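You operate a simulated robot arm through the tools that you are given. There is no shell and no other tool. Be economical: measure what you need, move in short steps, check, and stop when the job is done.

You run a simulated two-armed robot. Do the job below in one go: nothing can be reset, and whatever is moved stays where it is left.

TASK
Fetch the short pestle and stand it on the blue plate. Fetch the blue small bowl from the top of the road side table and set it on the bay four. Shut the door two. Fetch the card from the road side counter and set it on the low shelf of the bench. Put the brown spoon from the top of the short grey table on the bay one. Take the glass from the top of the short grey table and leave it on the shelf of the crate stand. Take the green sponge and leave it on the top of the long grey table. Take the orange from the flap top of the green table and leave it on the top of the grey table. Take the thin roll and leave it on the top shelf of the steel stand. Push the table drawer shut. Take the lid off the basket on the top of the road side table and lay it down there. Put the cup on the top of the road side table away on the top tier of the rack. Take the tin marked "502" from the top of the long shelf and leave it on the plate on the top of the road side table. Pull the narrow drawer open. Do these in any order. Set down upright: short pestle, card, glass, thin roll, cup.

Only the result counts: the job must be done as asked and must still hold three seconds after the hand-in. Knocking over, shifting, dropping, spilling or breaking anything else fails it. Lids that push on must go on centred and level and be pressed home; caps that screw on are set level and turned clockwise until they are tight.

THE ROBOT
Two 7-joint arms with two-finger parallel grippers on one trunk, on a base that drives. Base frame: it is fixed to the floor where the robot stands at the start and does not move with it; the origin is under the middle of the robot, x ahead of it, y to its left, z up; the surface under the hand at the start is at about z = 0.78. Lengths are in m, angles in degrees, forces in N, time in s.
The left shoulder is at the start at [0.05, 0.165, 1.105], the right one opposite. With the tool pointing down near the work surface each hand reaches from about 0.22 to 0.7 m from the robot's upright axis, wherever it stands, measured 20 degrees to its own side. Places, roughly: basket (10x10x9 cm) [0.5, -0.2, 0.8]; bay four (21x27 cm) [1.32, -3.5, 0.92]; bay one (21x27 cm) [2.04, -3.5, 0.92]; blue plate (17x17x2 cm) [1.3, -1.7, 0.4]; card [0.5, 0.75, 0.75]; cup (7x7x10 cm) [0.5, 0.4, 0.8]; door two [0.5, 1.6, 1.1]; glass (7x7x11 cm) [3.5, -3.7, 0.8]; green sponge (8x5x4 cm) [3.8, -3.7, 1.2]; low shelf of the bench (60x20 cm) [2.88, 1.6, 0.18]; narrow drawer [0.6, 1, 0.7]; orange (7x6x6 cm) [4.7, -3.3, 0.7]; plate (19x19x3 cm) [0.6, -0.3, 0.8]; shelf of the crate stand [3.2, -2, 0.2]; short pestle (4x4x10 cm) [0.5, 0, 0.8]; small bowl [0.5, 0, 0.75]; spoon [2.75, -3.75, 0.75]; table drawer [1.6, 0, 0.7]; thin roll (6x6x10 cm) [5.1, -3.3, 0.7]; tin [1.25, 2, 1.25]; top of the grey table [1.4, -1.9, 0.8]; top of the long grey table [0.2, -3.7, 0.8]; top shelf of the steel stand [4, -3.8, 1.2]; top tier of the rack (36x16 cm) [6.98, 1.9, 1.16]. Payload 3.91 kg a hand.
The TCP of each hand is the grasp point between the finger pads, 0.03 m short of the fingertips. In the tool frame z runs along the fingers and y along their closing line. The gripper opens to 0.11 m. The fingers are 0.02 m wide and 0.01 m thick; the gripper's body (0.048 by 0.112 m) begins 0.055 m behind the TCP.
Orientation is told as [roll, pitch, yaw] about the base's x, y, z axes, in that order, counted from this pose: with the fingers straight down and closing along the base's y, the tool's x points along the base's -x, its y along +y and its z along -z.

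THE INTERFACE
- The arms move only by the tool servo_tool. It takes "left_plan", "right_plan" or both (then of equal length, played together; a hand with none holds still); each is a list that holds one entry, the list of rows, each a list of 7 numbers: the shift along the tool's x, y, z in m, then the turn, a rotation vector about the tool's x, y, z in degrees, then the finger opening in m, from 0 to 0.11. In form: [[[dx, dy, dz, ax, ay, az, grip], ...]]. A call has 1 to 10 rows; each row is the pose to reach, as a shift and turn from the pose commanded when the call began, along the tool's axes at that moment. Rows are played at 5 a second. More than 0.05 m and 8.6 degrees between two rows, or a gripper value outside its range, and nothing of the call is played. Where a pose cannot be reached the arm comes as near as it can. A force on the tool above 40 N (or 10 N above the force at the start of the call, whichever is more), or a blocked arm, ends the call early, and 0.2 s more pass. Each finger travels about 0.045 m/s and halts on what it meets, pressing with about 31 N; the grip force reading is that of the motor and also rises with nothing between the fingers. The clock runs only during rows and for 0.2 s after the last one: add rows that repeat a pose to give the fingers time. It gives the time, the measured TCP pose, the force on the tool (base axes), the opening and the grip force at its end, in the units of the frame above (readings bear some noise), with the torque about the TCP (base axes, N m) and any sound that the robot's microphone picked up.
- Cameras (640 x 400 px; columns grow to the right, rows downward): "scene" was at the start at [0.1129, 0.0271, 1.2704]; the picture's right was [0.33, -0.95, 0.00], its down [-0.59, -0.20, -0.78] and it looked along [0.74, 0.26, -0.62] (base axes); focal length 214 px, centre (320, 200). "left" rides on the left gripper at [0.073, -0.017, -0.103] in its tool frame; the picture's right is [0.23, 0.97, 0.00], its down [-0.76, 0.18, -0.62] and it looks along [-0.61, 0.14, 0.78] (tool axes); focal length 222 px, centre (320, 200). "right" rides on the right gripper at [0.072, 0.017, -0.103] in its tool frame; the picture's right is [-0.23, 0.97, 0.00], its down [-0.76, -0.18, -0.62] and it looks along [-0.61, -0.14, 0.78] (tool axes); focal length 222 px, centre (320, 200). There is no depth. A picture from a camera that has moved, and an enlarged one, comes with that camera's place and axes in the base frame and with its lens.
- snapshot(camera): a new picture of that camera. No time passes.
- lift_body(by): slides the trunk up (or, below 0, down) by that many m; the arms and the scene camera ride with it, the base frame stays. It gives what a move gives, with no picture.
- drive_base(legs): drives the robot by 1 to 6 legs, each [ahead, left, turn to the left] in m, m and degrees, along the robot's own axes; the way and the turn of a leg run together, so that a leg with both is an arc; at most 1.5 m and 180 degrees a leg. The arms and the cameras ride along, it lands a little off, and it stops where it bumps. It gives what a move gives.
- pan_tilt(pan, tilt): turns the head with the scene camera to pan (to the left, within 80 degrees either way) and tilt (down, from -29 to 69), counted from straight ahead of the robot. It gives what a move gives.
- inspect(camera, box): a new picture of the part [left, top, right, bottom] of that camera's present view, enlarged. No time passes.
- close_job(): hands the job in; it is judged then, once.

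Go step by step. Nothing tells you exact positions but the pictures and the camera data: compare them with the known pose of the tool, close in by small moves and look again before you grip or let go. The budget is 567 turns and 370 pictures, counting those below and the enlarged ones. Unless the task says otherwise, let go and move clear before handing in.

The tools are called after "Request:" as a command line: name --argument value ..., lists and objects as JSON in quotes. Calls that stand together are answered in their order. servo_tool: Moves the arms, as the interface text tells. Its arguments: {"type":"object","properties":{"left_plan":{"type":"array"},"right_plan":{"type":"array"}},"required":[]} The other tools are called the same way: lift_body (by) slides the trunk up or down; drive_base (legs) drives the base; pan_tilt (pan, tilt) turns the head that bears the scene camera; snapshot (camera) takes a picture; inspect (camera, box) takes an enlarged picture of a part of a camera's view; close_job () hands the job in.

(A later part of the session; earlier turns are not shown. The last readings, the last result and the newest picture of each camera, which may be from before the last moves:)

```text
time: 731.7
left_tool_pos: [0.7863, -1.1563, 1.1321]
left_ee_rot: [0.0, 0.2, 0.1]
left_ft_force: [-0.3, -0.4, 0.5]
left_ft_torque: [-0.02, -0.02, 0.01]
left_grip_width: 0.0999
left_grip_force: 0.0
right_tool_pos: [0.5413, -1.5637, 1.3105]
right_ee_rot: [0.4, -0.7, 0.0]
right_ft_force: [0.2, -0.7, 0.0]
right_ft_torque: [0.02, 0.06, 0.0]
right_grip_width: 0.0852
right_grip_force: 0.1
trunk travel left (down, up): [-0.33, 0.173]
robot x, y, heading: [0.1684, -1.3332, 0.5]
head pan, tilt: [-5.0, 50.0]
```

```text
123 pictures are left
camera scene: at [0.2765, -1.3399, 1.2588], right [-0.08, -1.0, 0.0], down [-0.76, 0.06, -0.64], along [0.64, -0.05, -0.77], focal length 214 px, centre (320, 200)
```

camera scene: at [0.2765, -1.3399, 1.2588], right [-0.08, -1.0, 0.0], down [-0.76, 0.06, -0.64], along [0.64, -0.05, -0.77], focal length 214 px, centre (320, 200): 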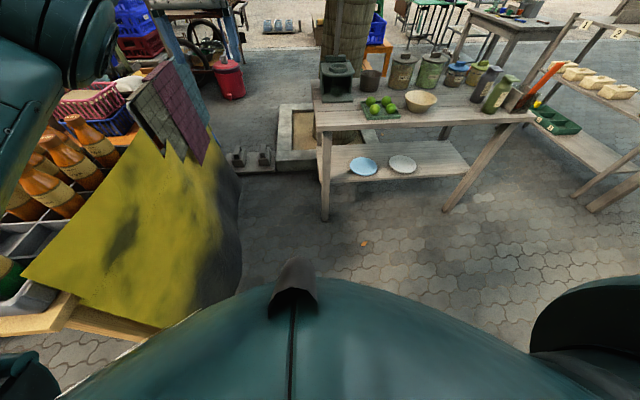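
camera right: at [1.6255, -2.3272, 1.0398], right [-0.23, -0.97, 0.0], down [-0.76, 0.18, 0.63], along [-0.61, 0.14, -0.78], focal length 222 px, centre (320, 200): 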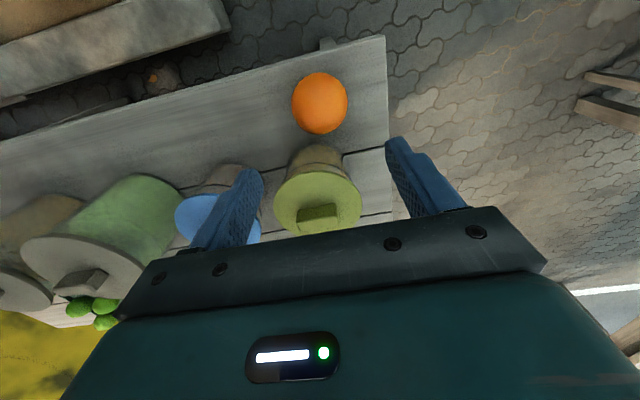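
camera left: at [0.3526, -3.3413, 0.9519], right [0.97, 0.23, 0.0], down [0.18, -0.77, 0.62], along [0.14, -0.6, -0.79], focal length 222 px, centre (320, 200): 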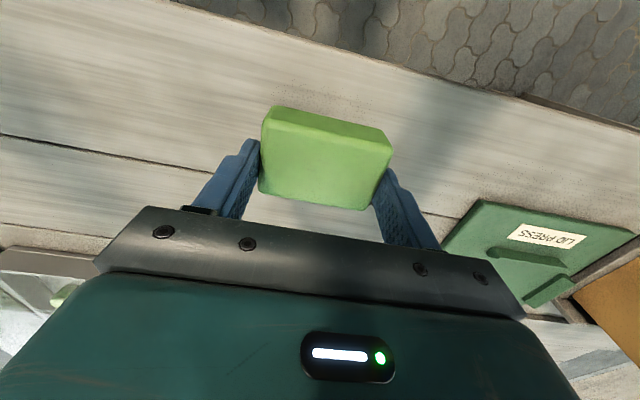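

Request:
drive_base --legs '[[0, -0.12, 0], [-0.2, 0, 0]]'

Request:
snapshot --camera "scene"

```text
time: 732.6
left_tool_pos: [0.7885, -1.1627, 1.1333]
left_ee_rot: [0.1, 0.2, -0.4]
left_ft_force: [0.3, -1.0, -0.5]
left_ft_torque: [-0.02, 0.01, 0.0]
left_grip_width: 0.1002
left_grip_force: 0.0
right_tool_pos: [0.541, -1.5674, 1.3101]
right_ee_rot: [0.4, -0.7, -0.2]
right_ft_force: [0.3, 0.2, -0.6]
right_ft_torque: [-0.03, -0.01, 0.01]
right_grip_width: 0.085
right_grip_force: 0.0
trunk travel left (down, up): [-0.33, 0.173]
robot x, y, heading: [0.1694, -1.3373, -0.1]
head pan, tilt: [-5.0, 50.0]
stopped in leg 1: the robot was blocked; the commanded pose is now the measured one
```

```text
122 pictures are left
camera scene: at [0.2789, -1.3437, 1.2588], right [-0.09, -1.0, 0.0], down [-0.76, 0.07, -0.64], along [0.64, -0.06, -0.77], focal length 214 px, centre (320, 200)
```

scene: 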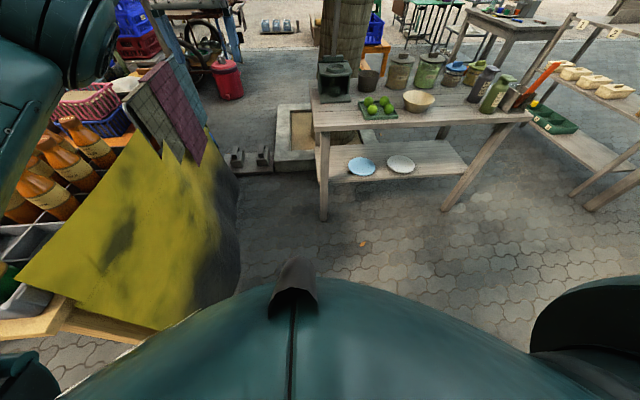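

Request:
pan_tilt --pan -80 --tilt 45

Request:
snapshot --camera "scene"

Request:
pan_tilt --pan 80 --tilt 45

Request:
snapshot --camera "scene"

```text
time: 734.1
left_tool_pos: [0.7884, -1.1648, 1.1331]
left_ee_rot: [0.0, 0.1, -0.4]
left_ft_force: [-0.2, 0.0, 0.4]
left_ft_torque: [0.01, 0.0, 0.0]
left_grip_width: 0.1001
left_grip_force: 0.0
right_tool_pos: [0.5421, -1.5684, 1.3108]
right_ee_rot: [0.5, -0.7, -0.2]
right_ft_force: [0.1, 0.2, -0.4]
right_ft_torque: [0.01, 0.02, -0.04]
right_grip_width: 0.0849
right_grip_force: 0.1
trunk travel left (down, up): [-0.33, 0.173]
robot x, y, heading: [0.1709, -1.3346, -0.2]
head pan, tilt: [-80.0, 45.0]
```

```text
121 pictures are left
camera scene: at [0.2164, -1.4171, 1.2657], right [-0.98, -0.17, 0.0], down [-0.12, 0.7, -0.71], along [0.12, -0.7, -0.71], focal length 214 px, centre (320, 200)
```

scene: 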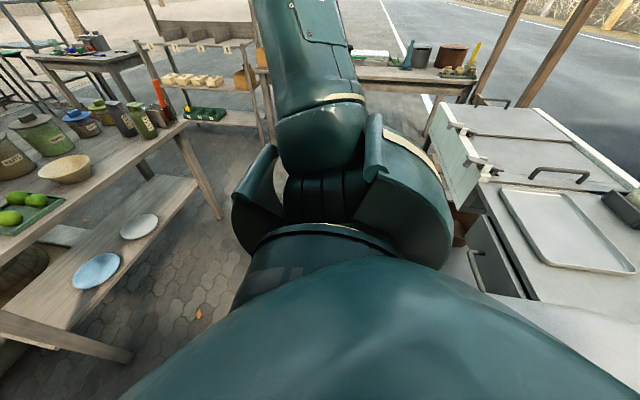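

```text
time: 736.5
left_tool_pos: [0.7895, -1.1641, 1.1329]
left_ee_rot: [0.0, 0.1, -0.5]
left_ft_force: [0.1, -0.9, 0.5]
left_ft_torque: [0.02, 0.01, 0.0]
left_grip_width: 0.1
left_grip_force: 0.1
right_tool_pos: [0.5413, -1.5684, 1.3103]
right_ee_rot: [0.4, -0.7, -0.2]
right_ft_force: [-0.6, 0.2, 1.0]
right_ft_torque: [0.03, 0.03, 0.02]
right_grip_width: 0.0852
right_grip_force: 0.0
trunk travel left (down, up): [-0.33, 0.173]
robot x, y, heading: [0.1698, -1.3357, -0.0]
head pan, tilt: [80.0, 45.0]
```

```text
120 pictures are left
camera scene: at [0.2165, -1.257, 1.2657], right [0.98, -0.17, 0.0], down [-0.12, -0.7, -0.71], along [0.12, 0.7, -0.71], focal length 214 px, centre (320, 200)
```

scene: 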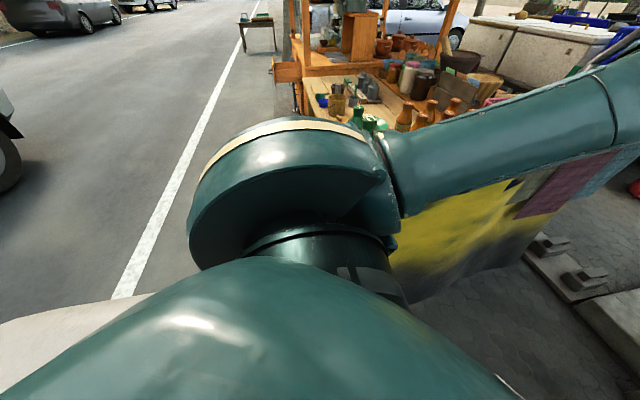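

Request:
pan_tilt --pan -80 --tilt 60

Request:
snapshot --camera "scene"

```text
time: 739.0
left_tool_pos: [0.79, -1.1638, 1.1341]
left_ee_rot: [-0.1, 0.1, -0.4]
left_ft_force: [1.0, 0.2, 0.1]
left_ft_torque: [0.02, 0.0, -0.01]
left_grip_width: 0.1002
left_grip_force: 0.0
right_tool_pos: [0.5411, -1.5679, 1.31]
right_ee_rot: [0.5, -0.7, -0.2]
right_ft_force: [0.7, 0.2, -0.8]
right_ft_torque: [0.0, 0.01, -0.02]
right_grip_width: 0.0854
right_grip_force: 0.1
trunk travel left (down, up): [-0.33, 0.173]
robot x, y, heading: [0.1697, -1.3386, 0.0]
head pan, tilt: [-80.0, 60.0]
```

```text
119 pictures are left
camera scene: at [0.2138, -1.4027, 1.2463], right [-0.98, -0.17, 0.0], down [-0.15, 0.85, -0.5], along [0.09, -0.49, -0.87], focal length 214 px, centre (320, 200)
```

scene: 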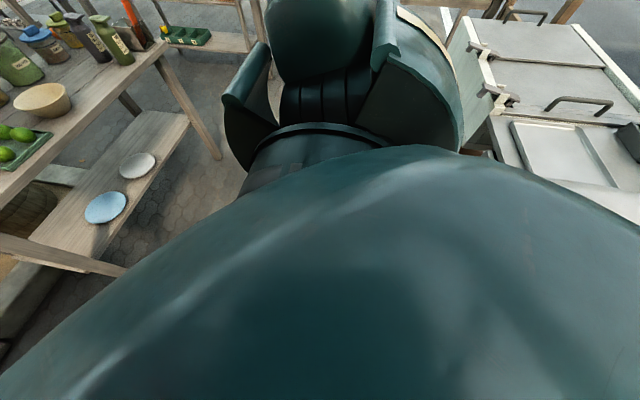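

Request:
drive_base --legs '[[0.08, 0, 0]]'

Request:
drive_base --legs '[[-0.1, 0.1, 0]]'

```text
time: 740.1
left_tool_pos: [0.8699, -1.1636, 1.1328]
left_ee_rot: [-0.1, 0.2, -0.4]
left_ft_force: [0.8, -0.3, -1.0]
left_ft_torque: [0.02, 0.02, 0.02]
left_grip_width: 0.1
left_grip_force: 0.0
right_tool_pos: [0.6226, -1.5674, 1.3108]
right_ee_rot: [0.4, -0.5, -0.2]
right_ft_force: [0.0, -0.1, 0.3]
right_ft_torque: [-0.02, 0.03, -0.02]
right_grip_width: 0.0847
right_grip_force: 0.0
trunk travel left (down, up): [-0.33, 0.173]
robot x, y, heading: [0.2508, -1.3371, -0.1]
head pan, tilt: [-80.0, 60.0]
```

```text
time: 741.6
left_tool_pos: [0.7685, -1.0648, 1.1355]
left_ee_rot: [0.0, 0.1, -0.5]
left_ft_force: [-0.6, -1.0, 0.9]
left_ft_torque: [-0.03, 0.0, 0.02]
left_grip_width: 0.0999
left_grip_force: 0.1
right_tool_pos: [0.5204, -1.4689, 1.31]
right_ee_rot: [0.4, -0.7, -0.4]
right_ft_force: [0.1, -0.7, 0.2]
right_ft_torque: [0.0, -0.01, -0.02]
right_grip_width: 0.0851
right_grip_force: 0.1
trunk travel left (down, up): [-0.33, 0.173]
robot x, y, heading: [0.1504, -1.2388, -0.1]
head pan, tilt: [-80.0, 60.0]
```

Request:
drive_base --legs '[[-0.08, 0.1, 0], [-0.08, 0.1, 0]]'

Request:
pan_tilt --pan 78 --tilt 50

Request:
snapshot --camera "scene"

```text
time: 744.3
left_tool_pos: [0.6084, -0.8633, 1.1338]
left_ee_rot: [0.0, 0.1, -0.4]
left_ft_force: [0.2, 0.2, 0.8]
left_ft_torque: [-0.02, -0.04, 0.0]
left_grip_width: 0.1
left_grip_force: 0.0
right_tool_pos: [0.3621, -1.2687, 1.311]
right_ee_rot: [0.4, -0.7, -0.2]
right_ft_force: [-0.5, -0.5, 0.0]
right_ft_torque: [-0.03, -0.02, 0.02]
right_grip_width: 0.0849
right_grip_force: 0.1
trunk travel left (down, up): [-0.33, 0.173]
robot x, y, heading: [-0.0091, -1.033, -0.1]
head pan, tilt: [-80.0, 60.0]
```

```text
time: 746.7
left_tool_pos: [0.6082, -0.8644, 1.1333]
left_ee_rot: [0.0, 0.0, -0.4]
left_ft_force: [0.3, -0.2, 0.2]
left_ft_torque: [0.01, 0.01, 0.0]
left_grip_width: 0.0999
left_grip_force: 0.1
right_tool_pos: [0.362, -1.269, 1.3106]
right_ee_rot: [0.4, -0.7, -0.3]
right_ft_force: [-1.0, -0.1, 0.4]
right_ft_torque: [0.01, 0.0, 0.01]
right_grip_width: 0.0848
right_grip_force: 0.0
trunk travel left (down, up): [-0.33, 0.173]
robot x, y, heading: [-0.0091, -1.0335, -0.0]
head pan, tilt: [78.0, 50.0]
```

```text
118 pictures are left
camera scene: at [0.038, -0.962, 1.2588], right [0.98, -0.21, 0.0], down [-0.16, -0.75, -0.64], along [0.13, 0.63, -0.77], focal length 214 px, centre (320, 200)
```

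scene: 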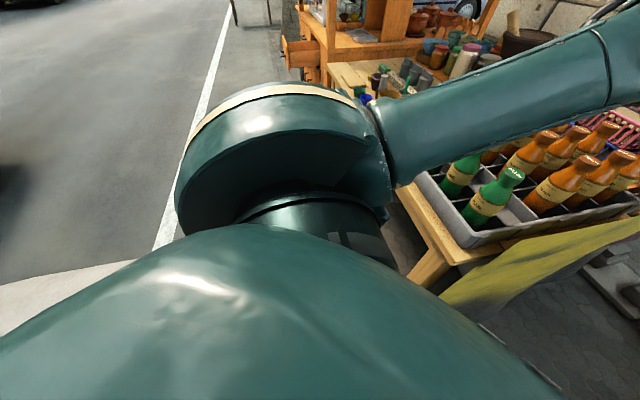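

Request:
lift_body --by 0.1

Request:
drive_base --legs '[[-0.12, 0.2, 0], [0, 1.0, 0]]'

Request:
pan_tilt --pan -5 --tilt 50

Request:
snapshot --camera "scene"

```text
time: 748.0
left_tool_pos: [0.6098, -0.8647, 1.232]
left_ee_rot: [0.0, 0.1, -0.4]
left_ft_force: [-0.5, 0.0, -0.1]
left_ft_torque: [0.03, 0.04, 0.01]
left_grip_width: 0.1003
left_grip_force: 0.0
right_tool_pos: [0.361, -1.2691, 1.4111]
right_ee_rot: [0.4, -0.7, -0.1]
right_ft_force: [-0.8, 0.5, 0.5]
right_ft_torque: [-0.02, 0.02, 0.0]
right_grip_width: 0.0849
right_grip_force: 0.0
trunk travel left (down, up): [-0.43, 0.073]
robot x, y, heading: [-0.0097, -1.0336, -0.1]
head pan, tilt: [78.0, 50.0]
```

```text
time: 759.2
left_tool_pos: [0.4934, 0.3383, 1.233]
left_ee_rot: [0.1, 0.0, -0.8]
left_ft_force: [0.1, 0.2, 0.5]
left_ft_torque: [-0.04, -0.03, 0.01]
left_grip_width: 0.1001
left_grip_force: 0.1
right_tool_pos: [0.2433, -0.0629, 1.4102]
right_ee_rot: [0.4, -0.6, -0.8]
right_ft_force: [-0.8, 0.8, -0.4]
right_ft_torque: [-0.03, -0.02, -0.04]
right_grip_width: 0.085
right_grip_force: 0.1
trunk travel left (down, up): [-0.43, 0.073]
robot x, y, heading: [-0.1267, 0.171, -0.3]
head pan, tilt: [78.0, 50.0]
```

```text
time: 760.8
left_tool_pos: [0.4946, 0.3395, 1.2332]
left_ee_rot: [0.0, 0.2, -0.9]
left_ft_force: [0.4, 0.2, 0.3]
left_ft_torque: [-0.01, 0.01, 0.02]
left_grip_width: 0.1001
left_grip_force: 0.1
right_tool_pos: [0.2439, -0.0641, 1.4108]
right_ee_rot: [0.5, -0.6, -0.7]
right_ft_force: [-0.1, -0.2, 0.1]
right_ft_torque: [-0.03, 0.02, -0.02]
right_grip_width: 0.085
right_grip_force: 0.1
trunk travel left (down, up): [-0.43, 0.073]
robot x, y, heading: [-0.1245, 0.1697, -0.4]
head pan, tilt: [-5.0, 50.0]
```

```text
117 pictures are left
camera scene: at [-0.0177, 0.1631, 1.3588], right [-0.09, -1.0, 0.0], down [-0.76, 0.07, -0.64], along [0.64, -0.06, -0.77], focal length 214 px, centre (320, 200)
```

scene: 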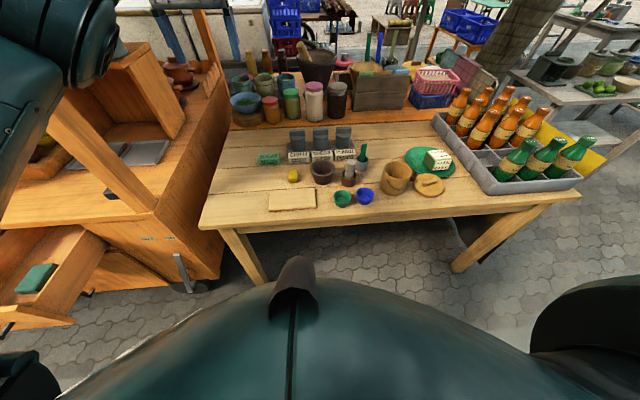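

Back at the road table; everything is in place. Right hand turns −85° over the blue bowl.

Request:
lift_body --by -0.1

Request:
servo_tool --right_plan '[[[-0.02, 0.003, 0.0, 0, 0, 8.5, 0.085], [-0.04, 0.006, 0.02, 0, 0, 17, 0.085], [-0.06, 0.009, 0.04, 0, 0, 25.5, 0.085], [-0.08, 0.012, 0.07, 0, 0, 34, 0.085], [-0.1, 0.015, 0.1, 0, 0, 42.5, 0.085], [-0.12, 0.018, 0.13, 0, 0, 51, 0.085], [-0.14, 0.021, 0.17, 0, 0, 59.5, 0.085], [-0.16, 0.024, 0.2, 0, 0, 68, 0.085], [-0.18, 0.027, 0.23, 0, 0, 76.5, 0.085], [-0.2, 0.03, 0.26, 0, 0, 85, 0.085]]]'

Request:
snapshot --camera "right"

Request:
inspect --camera "scene" --box '[280, 130, 440, 230]'

```text
time: 762.1
left_tool_pos: [0.4938, 0.339, 1.1339]
left_ee_rot: [0.0, 0.0, -0.9]
left_ft_force: [-0.7, 0.0, -0.8]
left_ft_torque: [0.02, -0.01, 0.01]
left_grip_width: 0.1001
left_grip_force: 0.0
right_tool_pos: [0.2434, -0.0645, 1.3112]
right_ee_rot: [0.4, -0.7, -0.7]
right_ft_force: [-0.2, -0.1, -0.4]
right_ft_torque: [0.01, 0.05, 0.02]
right_grip_width: 0.085
right_grip_force: 0.1
trunk travel left (down, up): [-0.33, 0.173]
robot x, y, heading: [-0.1264, 0.171, -0.4]
head pan, tilt: [-5.0, 50.0]
```

```text
time: 764.3
left_tool_pos: [0.4945, 0.3384, 1.1341]
left_ee_rot: [0.1, 0.3, -1.0]
left_ft_force: [-1.1, -0.6, 0.2]
left_ft_torque: [0.01, -0.01, -0.03]
left_grip_width: 0.1
left_grip_force: 0.0
right_tool_pos: [0.4486, -0.0354, 1.0525]
right_ee_rot: [0.7, 0.3, -85.8]
right_ft_force: [-0.3, 0.1, -0.5]
right_ft_torque: [0.0, 0.02, -0.01]
right_grip_width: 0.085
right_grip_force: 0.2
trunk travel left (down, up): [-0.33, 0.173]
robot x, y, heading: [-0.1219, 0.1697, -0.4]
head pan, tilt: [-5.0, 50.0]
```

```text
116 pictures are left
camera right: at [0.4577, 0.0375, 1.1557], right [0.99, -0.16, 0.01], down [-0.13, -0.78, 0.62], along [-0.09, -0.61, -0.79], focal length 222 px, centre (320, 200)
```

right: 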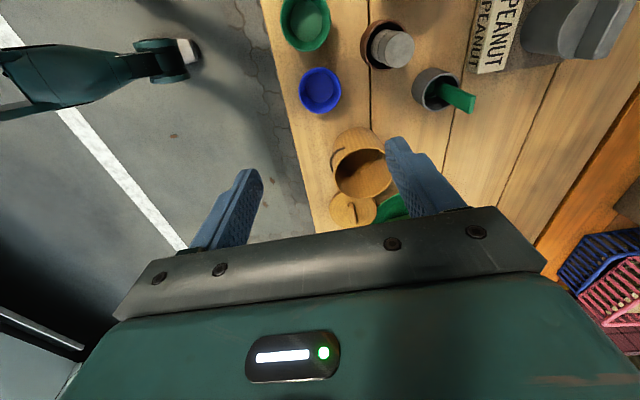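

```text
4.00 times, centred on (360, 180) of scene
camera zoom: at [-0.0173, 0.1631, 1.2588], right [-0.09, -1.0, 0.0], down [-0.76, 0.07, -0.64], along [0.64, -0.06, -0.77], focal length 858 px, centre (160, 280)
```

zoom: 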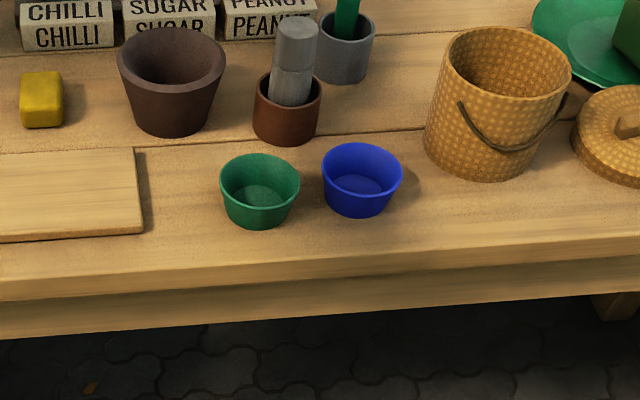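

Request:
servo_tool --right_plan '[[[0.0047, -0.0043, 0.045, 0, 0, 0, 0.085], [0.0047, -0.0043, 0.09, 0, 0, 0, 0.085], [0.0047, -0.0043, 0.135, 0, 0, 0, 0.085], [0.0047, -0.0043, 0.175, 0, 0, 0, 0.085], [0.0047, -0.0043, 0.205, 0, 0, 0, 0.085], [0.0047, -0.0043, 0.2265, 0, 0, 0, 0.085]]]'

Request:
snapshot --camera "right"

Request:
inspect --camera "scene" --box '[280, 130, 440, 230]'

```text
time: 765.7
left_tool_pos: [0.4942, 0.3396, 1.1332]
left_ee_rot: [0.1, 0.3, -0.9]
left_ft_force: [-0.8, 0.5, -0.3]
left_ft_torque: [-0.01, 0.0, 0.01]
left_grip_width: 0.1001
left_grip_force: 0.2
right_tool_pos: [0.4457, -0.0282, 0.8241]
right_ee_rot: [0.7, 0.3, -85.7]
right_ft_force: [0.5, -1.0, -0.3]
right_ft_torque: [-0.01, -0.01, -0.03]
right_grip_width: 0.0851
right_grip_force: 0.1
trunk travel left (down, up): [-0.33, 0.173]
robot x, y, heading: [-0.1233, 0.1761, -0.7]
head pan, tilt: [-5.0, 50.0]
```

```text
114 pictures are left
camera right: at [0.455, 0.0446, 0.9285], right [0.99, -0.15, 0.01], down [-0.13, -0.78, 0.62], along [-0.09, -0.61, -0.79], focal length 222 px, centre (320, 200)
```

right: 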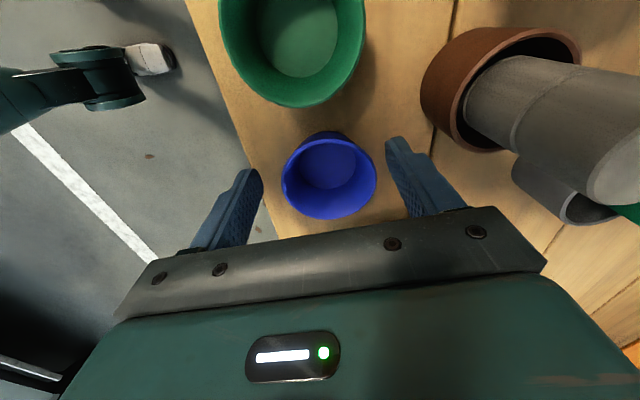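

```text
4.00 times, centred on (360, 180) of scene
camera zoom: at [-0.0176, 0.163, 1.2588], right [-0.09, -1.0, 0.0], down [-0.76, 0.07, -0.64], along [0.64, -0.06, -0.77], focal length 858 px, centre (160, 280)
```

zoom: 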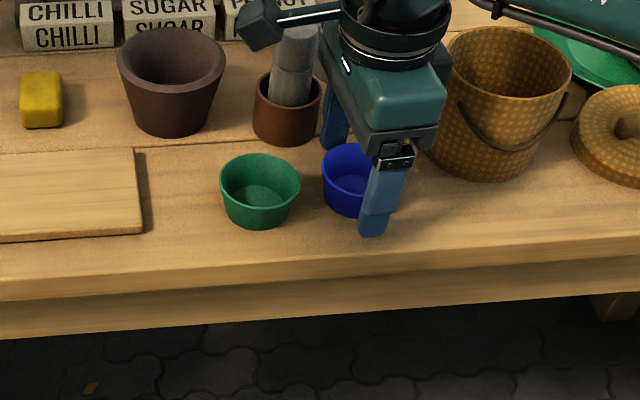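

Request:
servo_tool --right_plan '[[[0, 0, 0.002, 0, 0, 0, 0.075], [0, 0, 0.002, 0, 0, 0, 0.06], [0, 0, 0.002, 0, 0, 0, 0.045], [0, 0, 0.002, 0, 0, 0, 0.04], [0, 0, 0.002, 0, 0, 0, 0.04]]]'

Request:
servo_tool --right_plan '[[[0, 0, -0.03, 0, 0, 0, 0.04], [0, 0, -0.07, 0, 0, 0, 0.04], [0, 0, -0.11, 0, 0, 0, 0.04], [0, 0, -0.15, 0, 0, 0, 0.04], [0, 0, -0.19, 0, 0, 0, 0.04]]]'

Request:
snapshot --camera "right"

```text
time: 766.9
left_tool_pos: [0.4945, 0.3386, 1.1333]
left_ee_rot: [0.0, 0.2, -0.9]
left_ft_force: [0.4, 0.3, -0.3]
left_ft_torque: [-0.02, -0.05, -0.01]
left_grip_width: 0.1
left_grip_force: 0.0
right_tool_pos: [0.4436, -0.0277, 0.8238]
right_ee_rot: [0.6, 0.3, -85.7]
right_ft_force: [-0.6, 0.6, -0.5]
right_ft_torque: [-0.02, 0.01, 0.01]
right_grip_width: 0.0586
right_grip_force: 31.2
trunk travel left (down, up): [-0.33, 0.173]
robot x, y, heading: [-0.1255, 0.1745, -0.3]
head pan, tilt: [-5.0, 50.0]
```

```text
time: 768.1
left_tool_pos: [0.4943, 0.3382, 1.134]
left_ee_rot: [0.0, 0.1, -0.9]
left_ft_force: [0.5, -0.4, 0.7]
left_ft_torque: [0.02, -0.01, 0.01]
left_grip_width: 0.0999
left_grip_force: 0.0
right_tool_pos: [0.4424, -0.0287, 1.0152]
right_ee_rot: [0.8, 0.2, -85.6]
right_ft_force: [0.6, -0.5, -1.0]
right_ft_torque: [0.02, 0.02, 0.02]
right_grip_width: 0.0587
right_grip_force: 30.7
trunk travel left (down, up): [-0.33, 0.173]
robot x, y, heading: [-0.1255, 0.1763, -0.4]
head pan, tilt: [-5.0, 50.0]
```

```text
112 pictures are left
camera right: at [0.4526, 0.0431, 1.118], right [0.99, -0.15, 0.01], down [-0.13, -0.78, 0.62], along [-0.09, -0.61, -0.79], focal length 222 px, centre (320, 200)
```

right: 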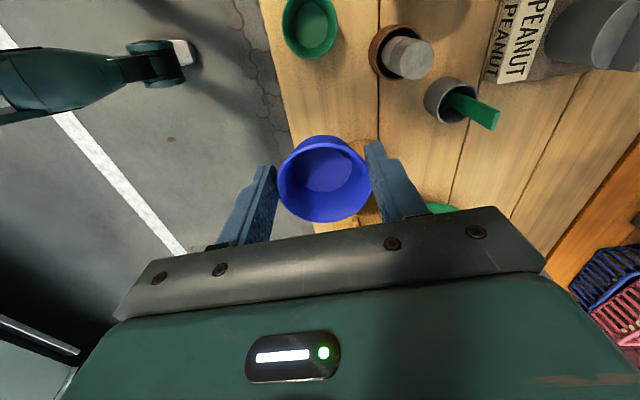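

Bowl held. Next the pestle with the left hand, gripped near its top with a forward-pitched hand (as done for the card).

Request:
drive_base --legs '[[0, -0.33, 0.3]]'

Request:
servo_tool --left_plan '[[[0.01, 0, 0.01, 0, -7.9, 0, 0.09], [0.02, 0, 0.02, 0, -15.7, 0, 0.08], [0.03, 0, 0.03, 0, -23.6, 0, 0.07], [0.04, 0, 0.04, 0, -31.4, 0, 0.06], [0.05, 0, 0.05, 0, -39.3, 0, 0.06], [0.06, 0, 0.06, 0, -47.1, 0, 0.06], [0.07, 0, 0.07, 0, -55, 0, 0.06]]]'

Request:
snapshot --camera "left"

```text
time: 771.6
left_tool_pos: [0.492, 0.009, 1.1338]
left_ee_rot: [0.0, 0.3, -0.5]
left_ft_force: [-0.2, 0.2, 0.0]
left_ft_torque: [0.02, -0.03, 0.0]
left_grip_width: 0.1
left_grip_force: 0.0
right_tool_pos: [0.4431, -0.3592, 1.015]
right_ee_rot: [0.8, 0.4, -85.3]
right_ft_force: [0.3, 0.1, -0.6]
right_ft_torque: [0.03, -0.01, 0.03]
right_grip_width: 0.0582
right_grip_force: 31.5
trunk travel left (down, up): [-0.33, 0.173]
robot x, y, heading: [-0.129, -0.158, 0.2]
head pan, tilt: [-5.0, 50.0]
```

```text
time: 773.2
left_tool_pos: [0.4212, 0.0111, 1.0631]
left_ee_rot: [0.0, -54.9, -0.4]
left_ft_force: [-0.5, 0.5, 0.0]
left_ft_torque: [0.01, 0.0, 0.03]
left_grip_width: 0.0601
left_grip_force: 0.0
left hand out of reach, approached as far as the arm can: row 1
right_tool_pos: [0.4428, -0.3585, 1.0141]
right_ee_rot: [0.6, 0.3, -85.2]
right_ft_force: [0.1, 0.0, 0.2]
right_ft_torque: [0.01, 0.03, -0.01]
right_grip_width: 0.0584
right_grip_force: 30.7
trunk travel left (down, up): [-0.33, 0.173]
robot x, y, heading: [-0.1275, -0.1629, 0.1]
head pan, tilt: [-5.0, 50.0]
```

```text
111 pictures are left
camera left: at [0.2939, -0.0054, 1.0635], right [-0.12, 0.97, -0.19], down [-0.07, 0.18, 0.98], along [0.99, 0.13, 0.05], focal length 222 px, centre (320, 200)
```

left: 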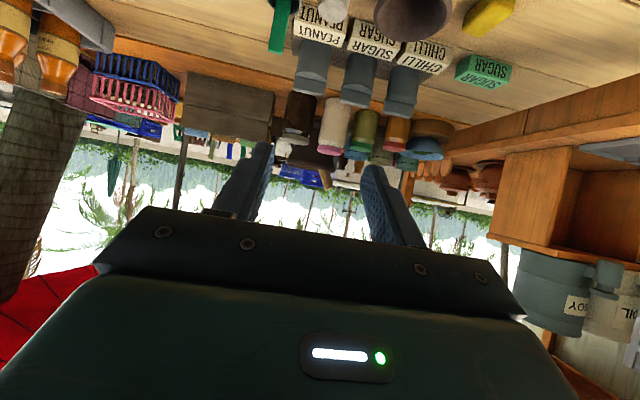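

Request:
servo_tool --left_plan '[[[-0.005, 0, 0.008, 0, 0, 0, 0.06], [-0.011, 0, 0.0156, 0, 0, 0, 0.06]]]' --right_plan '[[[0, -0.03, -0.04, 0, 0, 0, 0.04], [0, -0.06, -0.08, 0, 0, 0, 0.04]]]'

Request:
lift_body --by -0.13

Request:
snapshot --camera "left"

Request:
inspect --camera "scene" --box '[200, 80, 400, 205]'

```text
time: 773.8
left_tool_pos: [0.4402, 0.0105, 1.063]
left_ee_rot: [0.0, -55.0, -0.4]
left_ft_force: [0.4, 0.2, 0.4]
left_ft_torque: [-0.03, -0.02, -0.02]
left_grip_width: 0.0597
left_grip_force: 0.1
right_tool_pos: [0.3835, -0.3657, 1.0931]
right_ee_rot: [0.7, 0.2, -85.2]
right_ft_force: [-0.5, 0.0, -0.6]
right_ft_torque: [0.01, -0.02, -0.01]
right_grip_width: 0.0579
right_grip_force: 31.4
trunk travel left (down, up): [-0.33, 0.173]
robot x, y, heading: [-0.1324, -0.1606, 0.1]
head pan, tilt: [-5.0, 50.0]
```

```text
time: 775.4
left_tool_pos: [0.4398, 0.0113, 0.9338]
left_ee_rot: [0.0, -54.9, -0.5]
left_ft_force: [-0.3, 0.0, 0.5]
left_ft_torque: [0.02, 0.01, 0.01]
left_grip_width: 0.0602
left_grip_force: 0.0
right_tool_pos: [0.3846, -0.3637, 0.9636]
right_ee_rot: [0.7, 0.3, -85.2]
right_ft_force: [-0.1, -1.0, 0.2]
right_ft_torque: [-0.03, 0.0, 0.01]
right_grip_width: 0.0579
right_grip_force: 31.4
trunk travel left (down, up): [-0.2, 0.303]
robot x, y, heading: [-0.1276, -0.1646, -0.0]
head pan, tilt: [-5.0, 50.0]
```

```text
110 pictures are left
camera left: at [0.313, -0.0061, 0.9333], right [-0.12, 0.97, -0.19], down [-0.07, 0.18, 0.98], along [0.99, 0.13, 0.05], focal length 222 px, centre (320, 200)
```

left: 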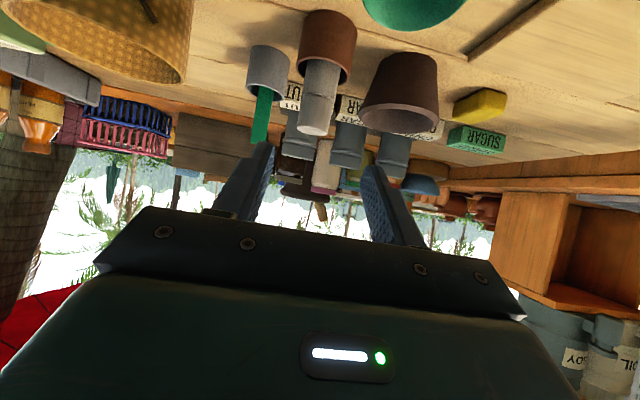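

```text
3.20 times, centred on (300, 142) of scene
camera zoom: at [-0.0192, -0.1695, 1.1289], right [-0.09, -1.0, 0.0], down [-0.76, 0.07, -0.64], along [0.64, -0.06, -0.77], focal length 686 px, centre (384, 384)
```

zoom: 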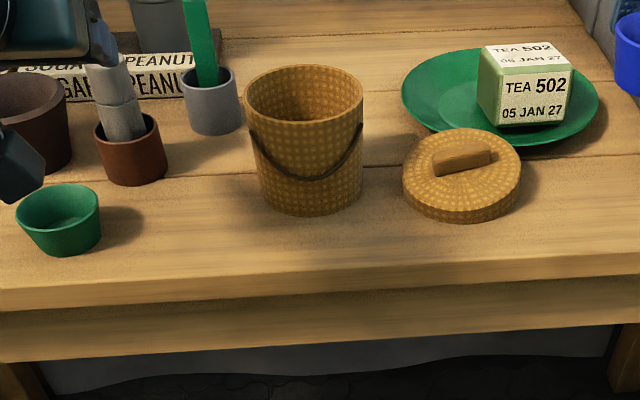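

Request:
servo_tool --left_plan '[[[0.003, -0.006, 0.03, 0, 0, 0, 0.06], [0.006, -0.006, 0.06, 0, 0, 0, 0.06], [0.01, -0.006, 0.085, 0, 0, 0, 0.06]]]'

Request:
snapshot --camera "left"

```text
time: 776.2
left_tool_pos: [0.5046, 0.0041, 0.8768]
left_ee_rot: [0.0, -54.8, -0.5]
left_ft_force: [0.5, -0.6, 0.4]
left_ft_torque: [0.06, 0.01, -0.01]
left_grip_width: 0.0598
left_grip_force: 0.0
right_tool_pos: [0.3844, -0.3646, 0.9639]
right_ee_rot: [0.7, 0.2, -85.3]
right_ft_force: [0.2, 0.6, -0.4]
right_ft_torque: [0.0, -0.05, -0.01]
right_grip_width: 0.058
right_grip_force: 31.6
trunk travel left (down, up): [-0.2, 0.303]
robot x, y, heading: [-0.1276, -0.1597, 0.3]
head pan, tilt: [-5.0, 50.0]
```

```text
108 pictures are left
camera left: at [0.3776, -0.0128, 0.8759], right [-0.12, 0.97, -0.19], down [-0.07, 0.18, 0.98], along [0.99, 0.13, 0.05], focal length 222 px, centre (320, 200)
```

left: 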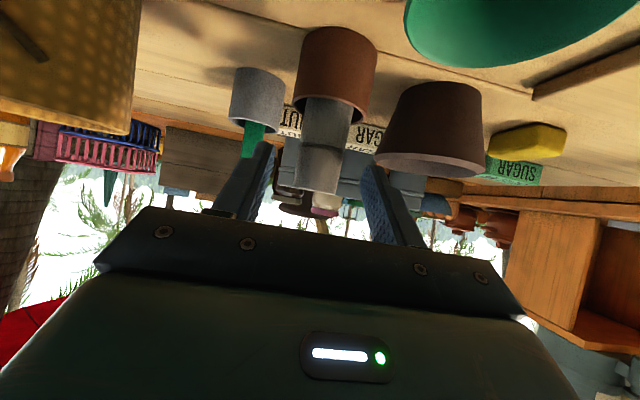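

Request:
servo_tool --left_plan '[[[0, -0.001, 0.012, 0, 0, 0, 0.06], [0, -0.001, 0.024, 0, 0, 0, 0.06], [0, -0.001, 0.024, 0, 0, 0, 0.045], [0, -0.001, 0.024, 0, 0, 0, 0.03], [0, -0.001, 0.024, 0, 0, 0, 0.02], [0, -0.001, 0.024, 0, 0, 0, 0.02]]]'

Request:
snapshot --camera "left"

```text
time: 777.6
left_tool_pos: [0.5244, 0.0023, 0.8636]
left_ee_rot: [0.0, -54.8, -0.6]
left_ft_force: [-0.4, 1.5, -0.1]
left_ft_torque: [-0.03, -0.02, 0.01]
left_grip_width: 0.0318
left_grip_force: 31.4
right_tool_pos: [0.3827, -0.3647, 0.9633]
right_ee_rot: [0.7, 0.3, -85.4]
right_ft_force: [0.1, 0.0, -0.6]
right_ft_torque: [0.03, 0.0, 0.0]
right_grip_width: 0.0578
right_grip_force: 31.4
trunk travel left (down, up): [-0.2, 0.303]
robot x, y, heading: [-0.1244, -0.1628, -0.1]
head pan, tilt: [-5.0, 50.0]
```

```text
107 pictures are left
camera left: at [0.3967, -0.0138, 0.8624], right [-0.12, 0.97, -0.19], down [-0.07, 0.18, 0.98], along [0.99, 0.13, 0.05], focal length 222 px, centre (320, 200)
```

left: 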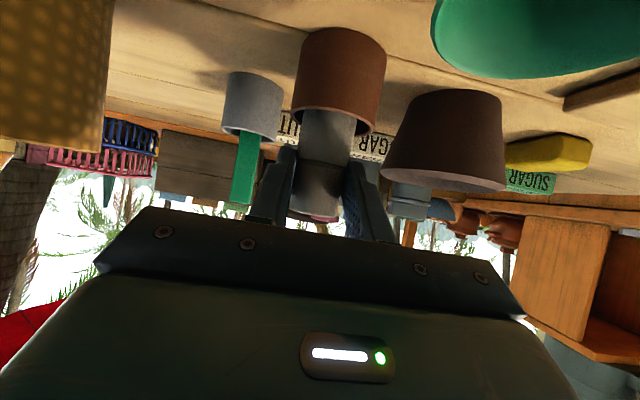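

Request:
lift_body --by 0.08

Request:
inspect --camera "scene" --box '[180, 70, 380, 195]'

Request:
snapshot --camera "left"

```text
time: 778.7
left_tool_pos: [0.5242, 0.002, 0.9416]
left_ee_rot: [0.0, -54.8, -0.5]
left_ft_force: [0.4, 0.1, -0.3]
left_ft_torque: [0.03, -0.01, 0.03]
left_grip_width: 0.0316
left_grip_force: 30.9
right_tool_pos: [0.3842, -0.3651, 1.0432]
right_ee_rot: [0.7, 0.2, -85.3]
right_ft_force: [-0.1, 0.0, 0.0]
right_ft_torque: [-0.04, 0.0, -0.01]
right_grip_width: 0.0576
right_grip_force: 30.7
trunk travel left (down, up): [-0.28, 0.223]
robot x, y, heading: [-0.1282, -0.165, 0.1]
head pan, tilt: [-5.0, 50.0]
```

```text
3.20 times, centred on (280, 132) of scene
camera zoom: at [-0.0188, -0.1695, 1.2088], right [-0.09, -1.0, 0.0], down [-0.76, 0.07, -0.64], along [0.64, -0.06, -0.77], focal length 686 px, centre (448, 416)
```

zoom: 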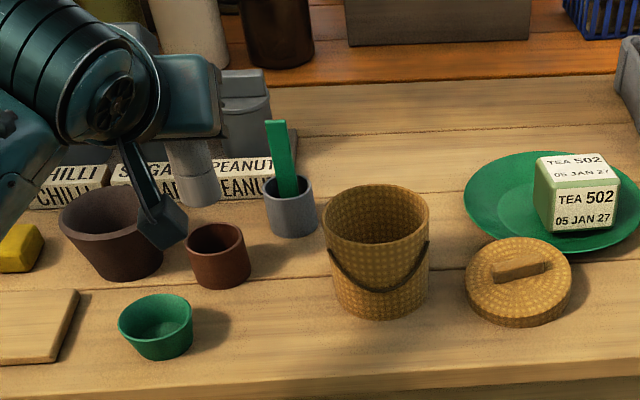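

```text
105 pictures are left
camera left: at [0.3969, -0.0138, 0.9422], right [-0.12, 0.97, -0.19], down [-0.07, 0.18, 0.98], along [0.99, 0.13, 0.05], focal length 222 px, centre (320, 200)
```

left: 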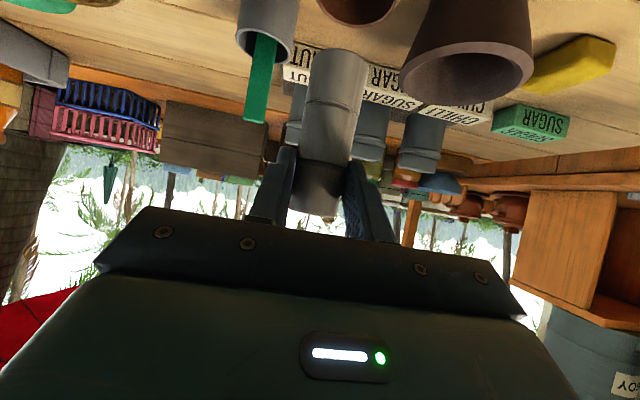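

Pestle held upright. Retract, raise, and go back to the grey table's west side.

Request:
servo_tool --left_plan '[[[0.02, 0, -0.04, 0, 0, 0, 0.02], [0.05, 0, -0.075, 0, 0, 0, 0.02], [0.08, 0, -0.11, 0, 0, 0, 0.02], [0.105, 0, -0.15, 0, 0, 0, 0.02]]]' --right_plan '[[[0, -0.02, -0.02, 0, 0, 0, 0.04], [0, -0.04, -0.04, 0, 0, 0, 0.04], [0, -0.06, -0.05, 0, 0, 0, 0.04], [0, -0.08, -0.06, 0, 0, 0, 0.04]]]'

Request:
lift_body --by 0.15

Request:
drive_base --legs '[[0, -0.67, 0], [0.12, -0.2, 0], [0.16, -0.2, 0], [0.1, -0.1, 0], [0.3, -0.13, 0]]'

Request:
pan_tilt --pan -5 --tilt 45

Request:
snapshot --camera "scene"

```text
time: 779.7
left_tool_pos: [0.3405, 0.0049, 0.9421]
left_ee_rot: [0.0, -54.9, -0.3]
left_ft_force: [0.2, -0.2, -0.4]
left_ft_torque: [0.0, 0.0, -0.03]
left_grip_width: 0.032
left_grip_force: 30.6
right_tool_pos: [0.3037, -0.3721, 1.1019]
right_ee_rot: [0.6, 0.2, -85.3]
right_ft_force: [0.0, 0.3, -0.2]
right_ft_torque: [0.0, -0.04, 0.0]
right_grip_width: 0.0576
right_grip_force: 30.7
trunk travel left (down, up): [-0.28, 0.223]
robot x, y, heading: [-0.1287, -0.161, -0.2]
head pan, tilt: [-5.0, 50.0]
```

```text
time: 781.5
left_tool_pos: [0.3408, 0.0043, 1.0928]
left_ee_rot: [0.0, -54.8, -0.4]
left_ft_force: [0.3, 0.1, -1.4]
left_ft_torque: [0.0, 0.02, 0.02]
left_grip_width: 0.0317
left_grip_force: 31.1
right_tool_pos: [0.3036, -0.3713, 1.2537]
right_ee_rot: [0.7, 0.4, -85.3]
right_ft_force: [0.3, -0.1, 0.2]
right_ft_torque: [-0.02, -0.02, 0.02]
right_grip_width: 0.0575
right_grip_force: 31.0
trunk travel left (down, up): [-0.43, 0.073]
robot x, y, heading: [-0.1239, -0.1605, 0.0]
head pan, tilt: [-5.0, 50.0]
```

```text
time: 794.7
left_tool_pos: [1.0196, -1.2932, 1.0917]
left_ee_rot: [0.0, -54.8, -0.3]
left_ft_force: [-0.7, 0.4, 0.1]
left_ft_torque: [0.04, 0.01, -0.01]
left_grip_width: 0.0317
left_grip_force: 30.3
right_tool_pos: [0.9826, -1.671, 1.2508]
right_ee_rot: [0.7, 0.4, -85.3]
right_ft_force: [-0.5, -0.5, -0.6]
right_ft_torque: [0.0, 0.03, -0.01]
right_grip_width: 0.0568
right_grip_force: 31.3
trunk travel left (down, up): [-0.43, 0.073]
robot x, y, heading: [0.5486, -1.4622, -0.1]
head pan, tilt: [-5.0, 50.0]
```

```text
time: 795.3
left_tool_pos: [1.0195, -1.2934, 1.0908]
left_ee_rot: [0.0, -54.8, -0.4]
left_ft_force: [1.1, -1.3, -0.9]
left_ft_torque: [0.01, 0.01, 0.01]
left_grip_width: 0.0318
left_grip_force: 30.5
right_tool_pos: [0.9833, -1.6703, 1.2524]
right_ee_rot: [0.7, 0.2, -85.2]
right_ft_force: [-0.1, -0.1, -0.3]
right_ft_torque: [-0.02, 0.0, 0.0]
right_grip_width: 0.0566
right_grip_force: 31.2
trunk travel left (down, up): [-0.43, 0.073]
robot x, y, heading: [0.5498, -1.4613, -0.1]
head pan, tilt: [-5.0, 45.0]
```

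```text
104 pictures are left
camera scene: at [0.6635, -1.469, 1.3657], right [-0.09, -1.0, 0.0], down [-0.7, 0.06, -0.71], along [0.7, -0.06, -0.71], focal length 214 px, centre (320, 200)
```

scene: 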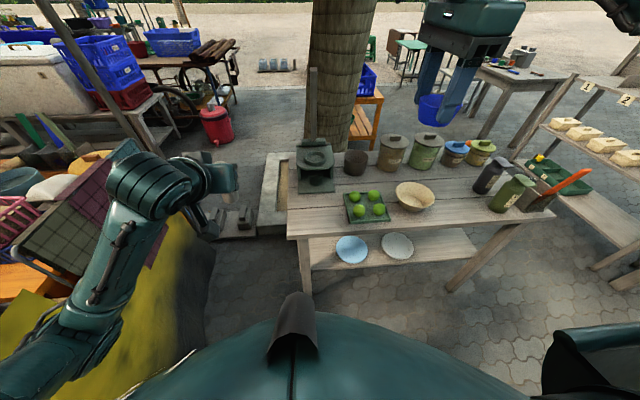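

Request:
drive_base --legs '[[-0.1, -0.2, 0], [0, 0, -55]]'

Request:
servo_tool --left_plan '[[[0.01, 0.03, -0.015, -6.2, 0, -4.4, 0.02], [0.02, 0.06, -0.03, -12.4, 0, -8.7, 0.02], [0.03, 0.09, -0.045, -18.7, 0, -13.1, 0.02], [0.04, 0.12, -0.06, -24.9, 0, -17.4, 0.02], [0.05, 0.15, -0.075, -31.1, 0, -21.8, 0.02], [0.06, 0.18, -0.09, -37.3, 0, -26.2, 0.02], [0.072, 0.215, -0.105, -43.5, 0, -30.5, 0.02], [0.084, 0.25, -0.12, -49.8, 0, -34.9, 0.02], [0.095, 0.28, -0.135, -56, 0, -39.2, 0.02], [0.105, 0.312, -0.15, -62.2, 0, -43.6, 0.02]]]'

Request:
snapshot --camera "scene"

```text
time: 800.2
left_tool_pos: [0.8515, -1.9543, 1.0928]
left_ee_rot: [-0.1, -54.9, -56.4]
left_ft_force: [-0.8, 0.9, -0.9]
left_ft_torque: [0.02, 0.01, 0.03]
left_grip_width: 0.0318
left_grip_force: 31.0
right_tool_pos: [0.5188, -2.1347, 1.2531]
right_ee_rot: [0.7, 0.3, -141.1]
right_ft_force: [0.1, 0.2, -0.7]
right_ft_torque: [0.01, -0.05, 0.01]
right_grip_width: 0.0563
right_grip_force: 30.7
trunk travel left (down, up): [-0.43, 0.073]
robot x, y, heading: [0.4518, -1.6608, -56.0]
head pan, tilt: [-5.0, 45.0]
```

```text
time: 802.4
left_tool_pos: [1.0142, -1.6306, 1.0935]
left_ee_rot: [0.1, -54.9, 19.6]
left_ft_force: [0.2, 0.0, -0.5]
left_ft_torque: [-0.01, 0.0, -0.02]
left_grip_width: 0.0319
left_grip_force: 31.2
left hand out of reach, approached as far as the arm can: row 3, 4, 5, 6, 7, 8, 9, 10
right_tool_pos: [0.5179, -2.1346, 1.2526]
right_ee_rot: [0.8, 0.2, -141.2]
right_ft_force: [0.0, -0.4, -0.3]
right_ft_torque: [-0.01, 0.03, 0.03]
right_grip_width: 0.0563
right_grip_force: 31.1
trunk travel left (down, up): [-0.43, 0.073]
robot x, y, heading: [0.4511, -1.6609, -55.9]
head pan, tilt: [-5.0, 45.0]
```

```text
103 pictures are left
camera scene: at [0.5087, -1.7559, 1.3658], right [-0.87, -0.49, 0.0], down [-0.34, 0.62, -0.71], along [0.34, -0.62, -0.71], focal length 214 px, centre (320, 200)
```

scene: 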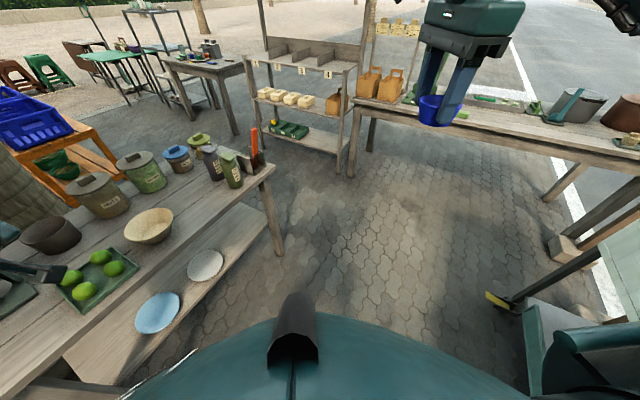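

Request:
servo_tool --left_plan '[[[0.033, 0, 0.023, 0, 0, 0, 0.02], [0.066, 0, 0.046, 0, 0, 0, 0.02], [0.099, 0, 0.069, 0, 0, 0, 0.02], [0.132, 0, 0.092, 0, 0, 0, 0.02], [0.165, 0, 0.115, 0, 0, 0, 0.02], [0.198, 0, 0.138, 0, 0, 0, 0.02], [0.231, 0, 0.161, 0, 0, 0, 0.02], [0.264, 0, 0.184, 0, 0, 0, 0.02], [0.297, 0, 0.207, 0, 0, 0, 0.02], [0.33, 0, 0.23, 0, 0, 0, 0.02]]]'

Request:
snapshot --camera "left"

Request:
pan_tilt --pan 50 --tilt 50

Request:
snapshot --camera "scene"

```text
time: 804.6
left_tool_pos: [1.012, -1.6305, 0.6907]
left_ee_rot: [0.3, -55.0, 19.2]
left_ft_force: [-0.2, -0.2, 1.1]
left_ft_torque: [-0.02, 0.0, 0.02]
left_grip_width: 0.0318
left_grip_force: 30.6
right_tool_pos: [0.5189, -2.1345, 1.252]
right_ee_rot: [0.7, 0.3, -141.3]
right_ft_force: [-0.5, 0.2, 0.0]
right_ft_torque: [0.02, 0.01, 0.01]
right_grip_width: 0.056
right_grip_force: 31.4
trunk travel left (down, up): [-0.43, 0.073]
robot x, y, heading: [0.4502, -1.661, -55.9]
head pan, tilt: [-5.0, 45.0]
```

```text
102 pictures are left
camera left: at [0.8973, -1.6885, 0.6899], right [-0.45, 0.87, -0.18], down [-0.13, 0.14, 0.98], along [0.88, 0.46, 0.05], focal length 222 px, centre (320, 200)
```

left: 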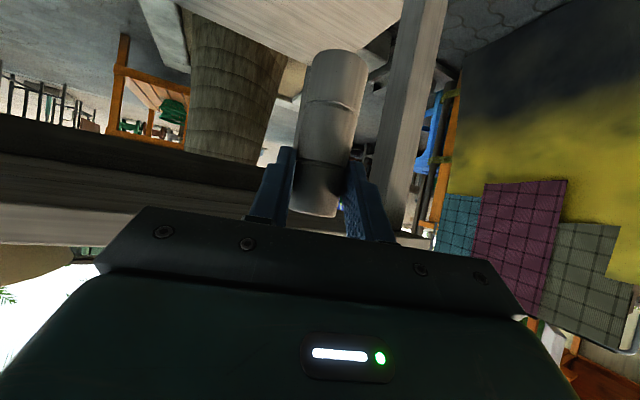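

```text
time: 805.8
left_tool_pos: [1.0114, -1.6304, 0.6907]
left_ee_rot: [0.2, -55.0, 19.4]
left_ft_force: [1.5, -0.5, -0.7]
left_ft_torque: [0.0, 0.02, 0.0]
left_grip_width: 0.0318
left_grip_force: 31.0
right_tool_pos: [0.5176, -2.134, 1.2527]
right_ee_rot: [0.7, 0.3, -141.2]
right_ft_force: [0.6, 0.3, -0.4]
right_ft_torque: [0.03, -0.02, -0.04]
right_grip_width: 0.0561
right_grip_force: 31.1
trunk travel left (down, up): [-0.43, 0.073]
robot x, y, heading: [0.4549, -1.6581, -55.9]
head pan, tilt: [50.0, 50.0]
```

```text
101 pictures are left
camera scene: at [0.5462, -1.6936, 1.3588], right [-0.1, -0.99, 0.0], down [-0.76, 0.08, -0.64], along [0.64, -0.07, -0.77], focal length 214 px, centre (320, 200)
```

scene: 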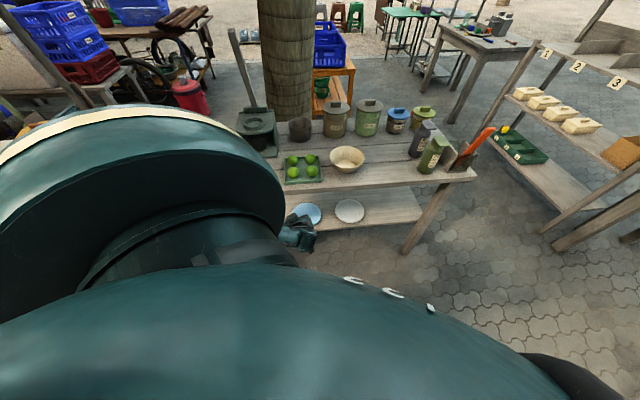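

Request:
lift_body --by -0.17

Request:
drive_base --legs '[[0.0497, -0.0336, 0], [0.065, 0.096, 0]]'

Request:
snapshot --camera "left"

```text
time: 807.7
left_tool_pos: [1.0106, -1.6312, 0.5205]
left_ee_rot: [0.2, -55.0, 19.4]
left_ft_force: [-0.8, 0.2, -0.6]
left_ft_torque: [0.02, 0.04, 0.0]
left_grip_width: 0.0316
left_grip_force: 31.4
right_tool_pos: [0.5194, -2.1342, 1.0824]
right_ee_rot: [0.7, 0.3, -141.2]
right_ft_force: [0.4, 0.7, -1.3]
right_ft_torque: [0.0, -0.03, 0.03]
right_grip_width: 0.0559
right_grip_force: 31.1
trunk travel left (down, up): [-0.26, 0.243]
robot x, y, heading: [0.4496, -1.6591, -56.1]
head pan, tilt: [50.0, 50.0]
```

```text
time: 809.8
left_tool_pos: [1.1264, -1.6889, 0.5209]
left_ee_rot: [0.2, -54.9, 19.5]
left_ft_force: [-0.2, 0.6, 0.1]
left_ft_torque: [0.01, 0.03, -0.01]
left_grip_width: 0.032
left_grip_force: 30.9
right_tool_pos: [0.6329, -2.1944, 1.0834]
right_ee_rot: [0.7, 0.3, -141.2]
right_ft_force: [0.3, -0.2, 0.1]
right_ft_torque: [0.04, -0.03, 0.0]
right_grip_width: 0.0558
right_grip_force: 30.4
trunk travel left (down, up): [-0.26, 0.243]
robot x, y, heading: [0.5629, -1.7244, -55.9]
head pan, tilt: [50.0, 50.0]
```

```text
100 pictures are left
camera left: at [1.0119, -1.749, 0.5203], right [-0.45, 0.87, -0.18], down [-0.13, 0.14, 0.98], along [0.88, 0.46, 0.05], focal length 222 px, centre (320, 200)
```

left: 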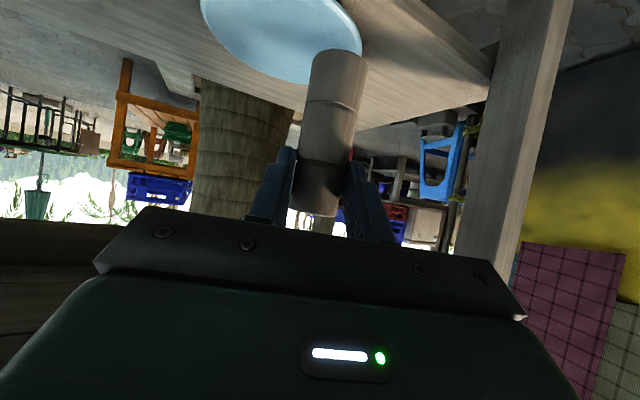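

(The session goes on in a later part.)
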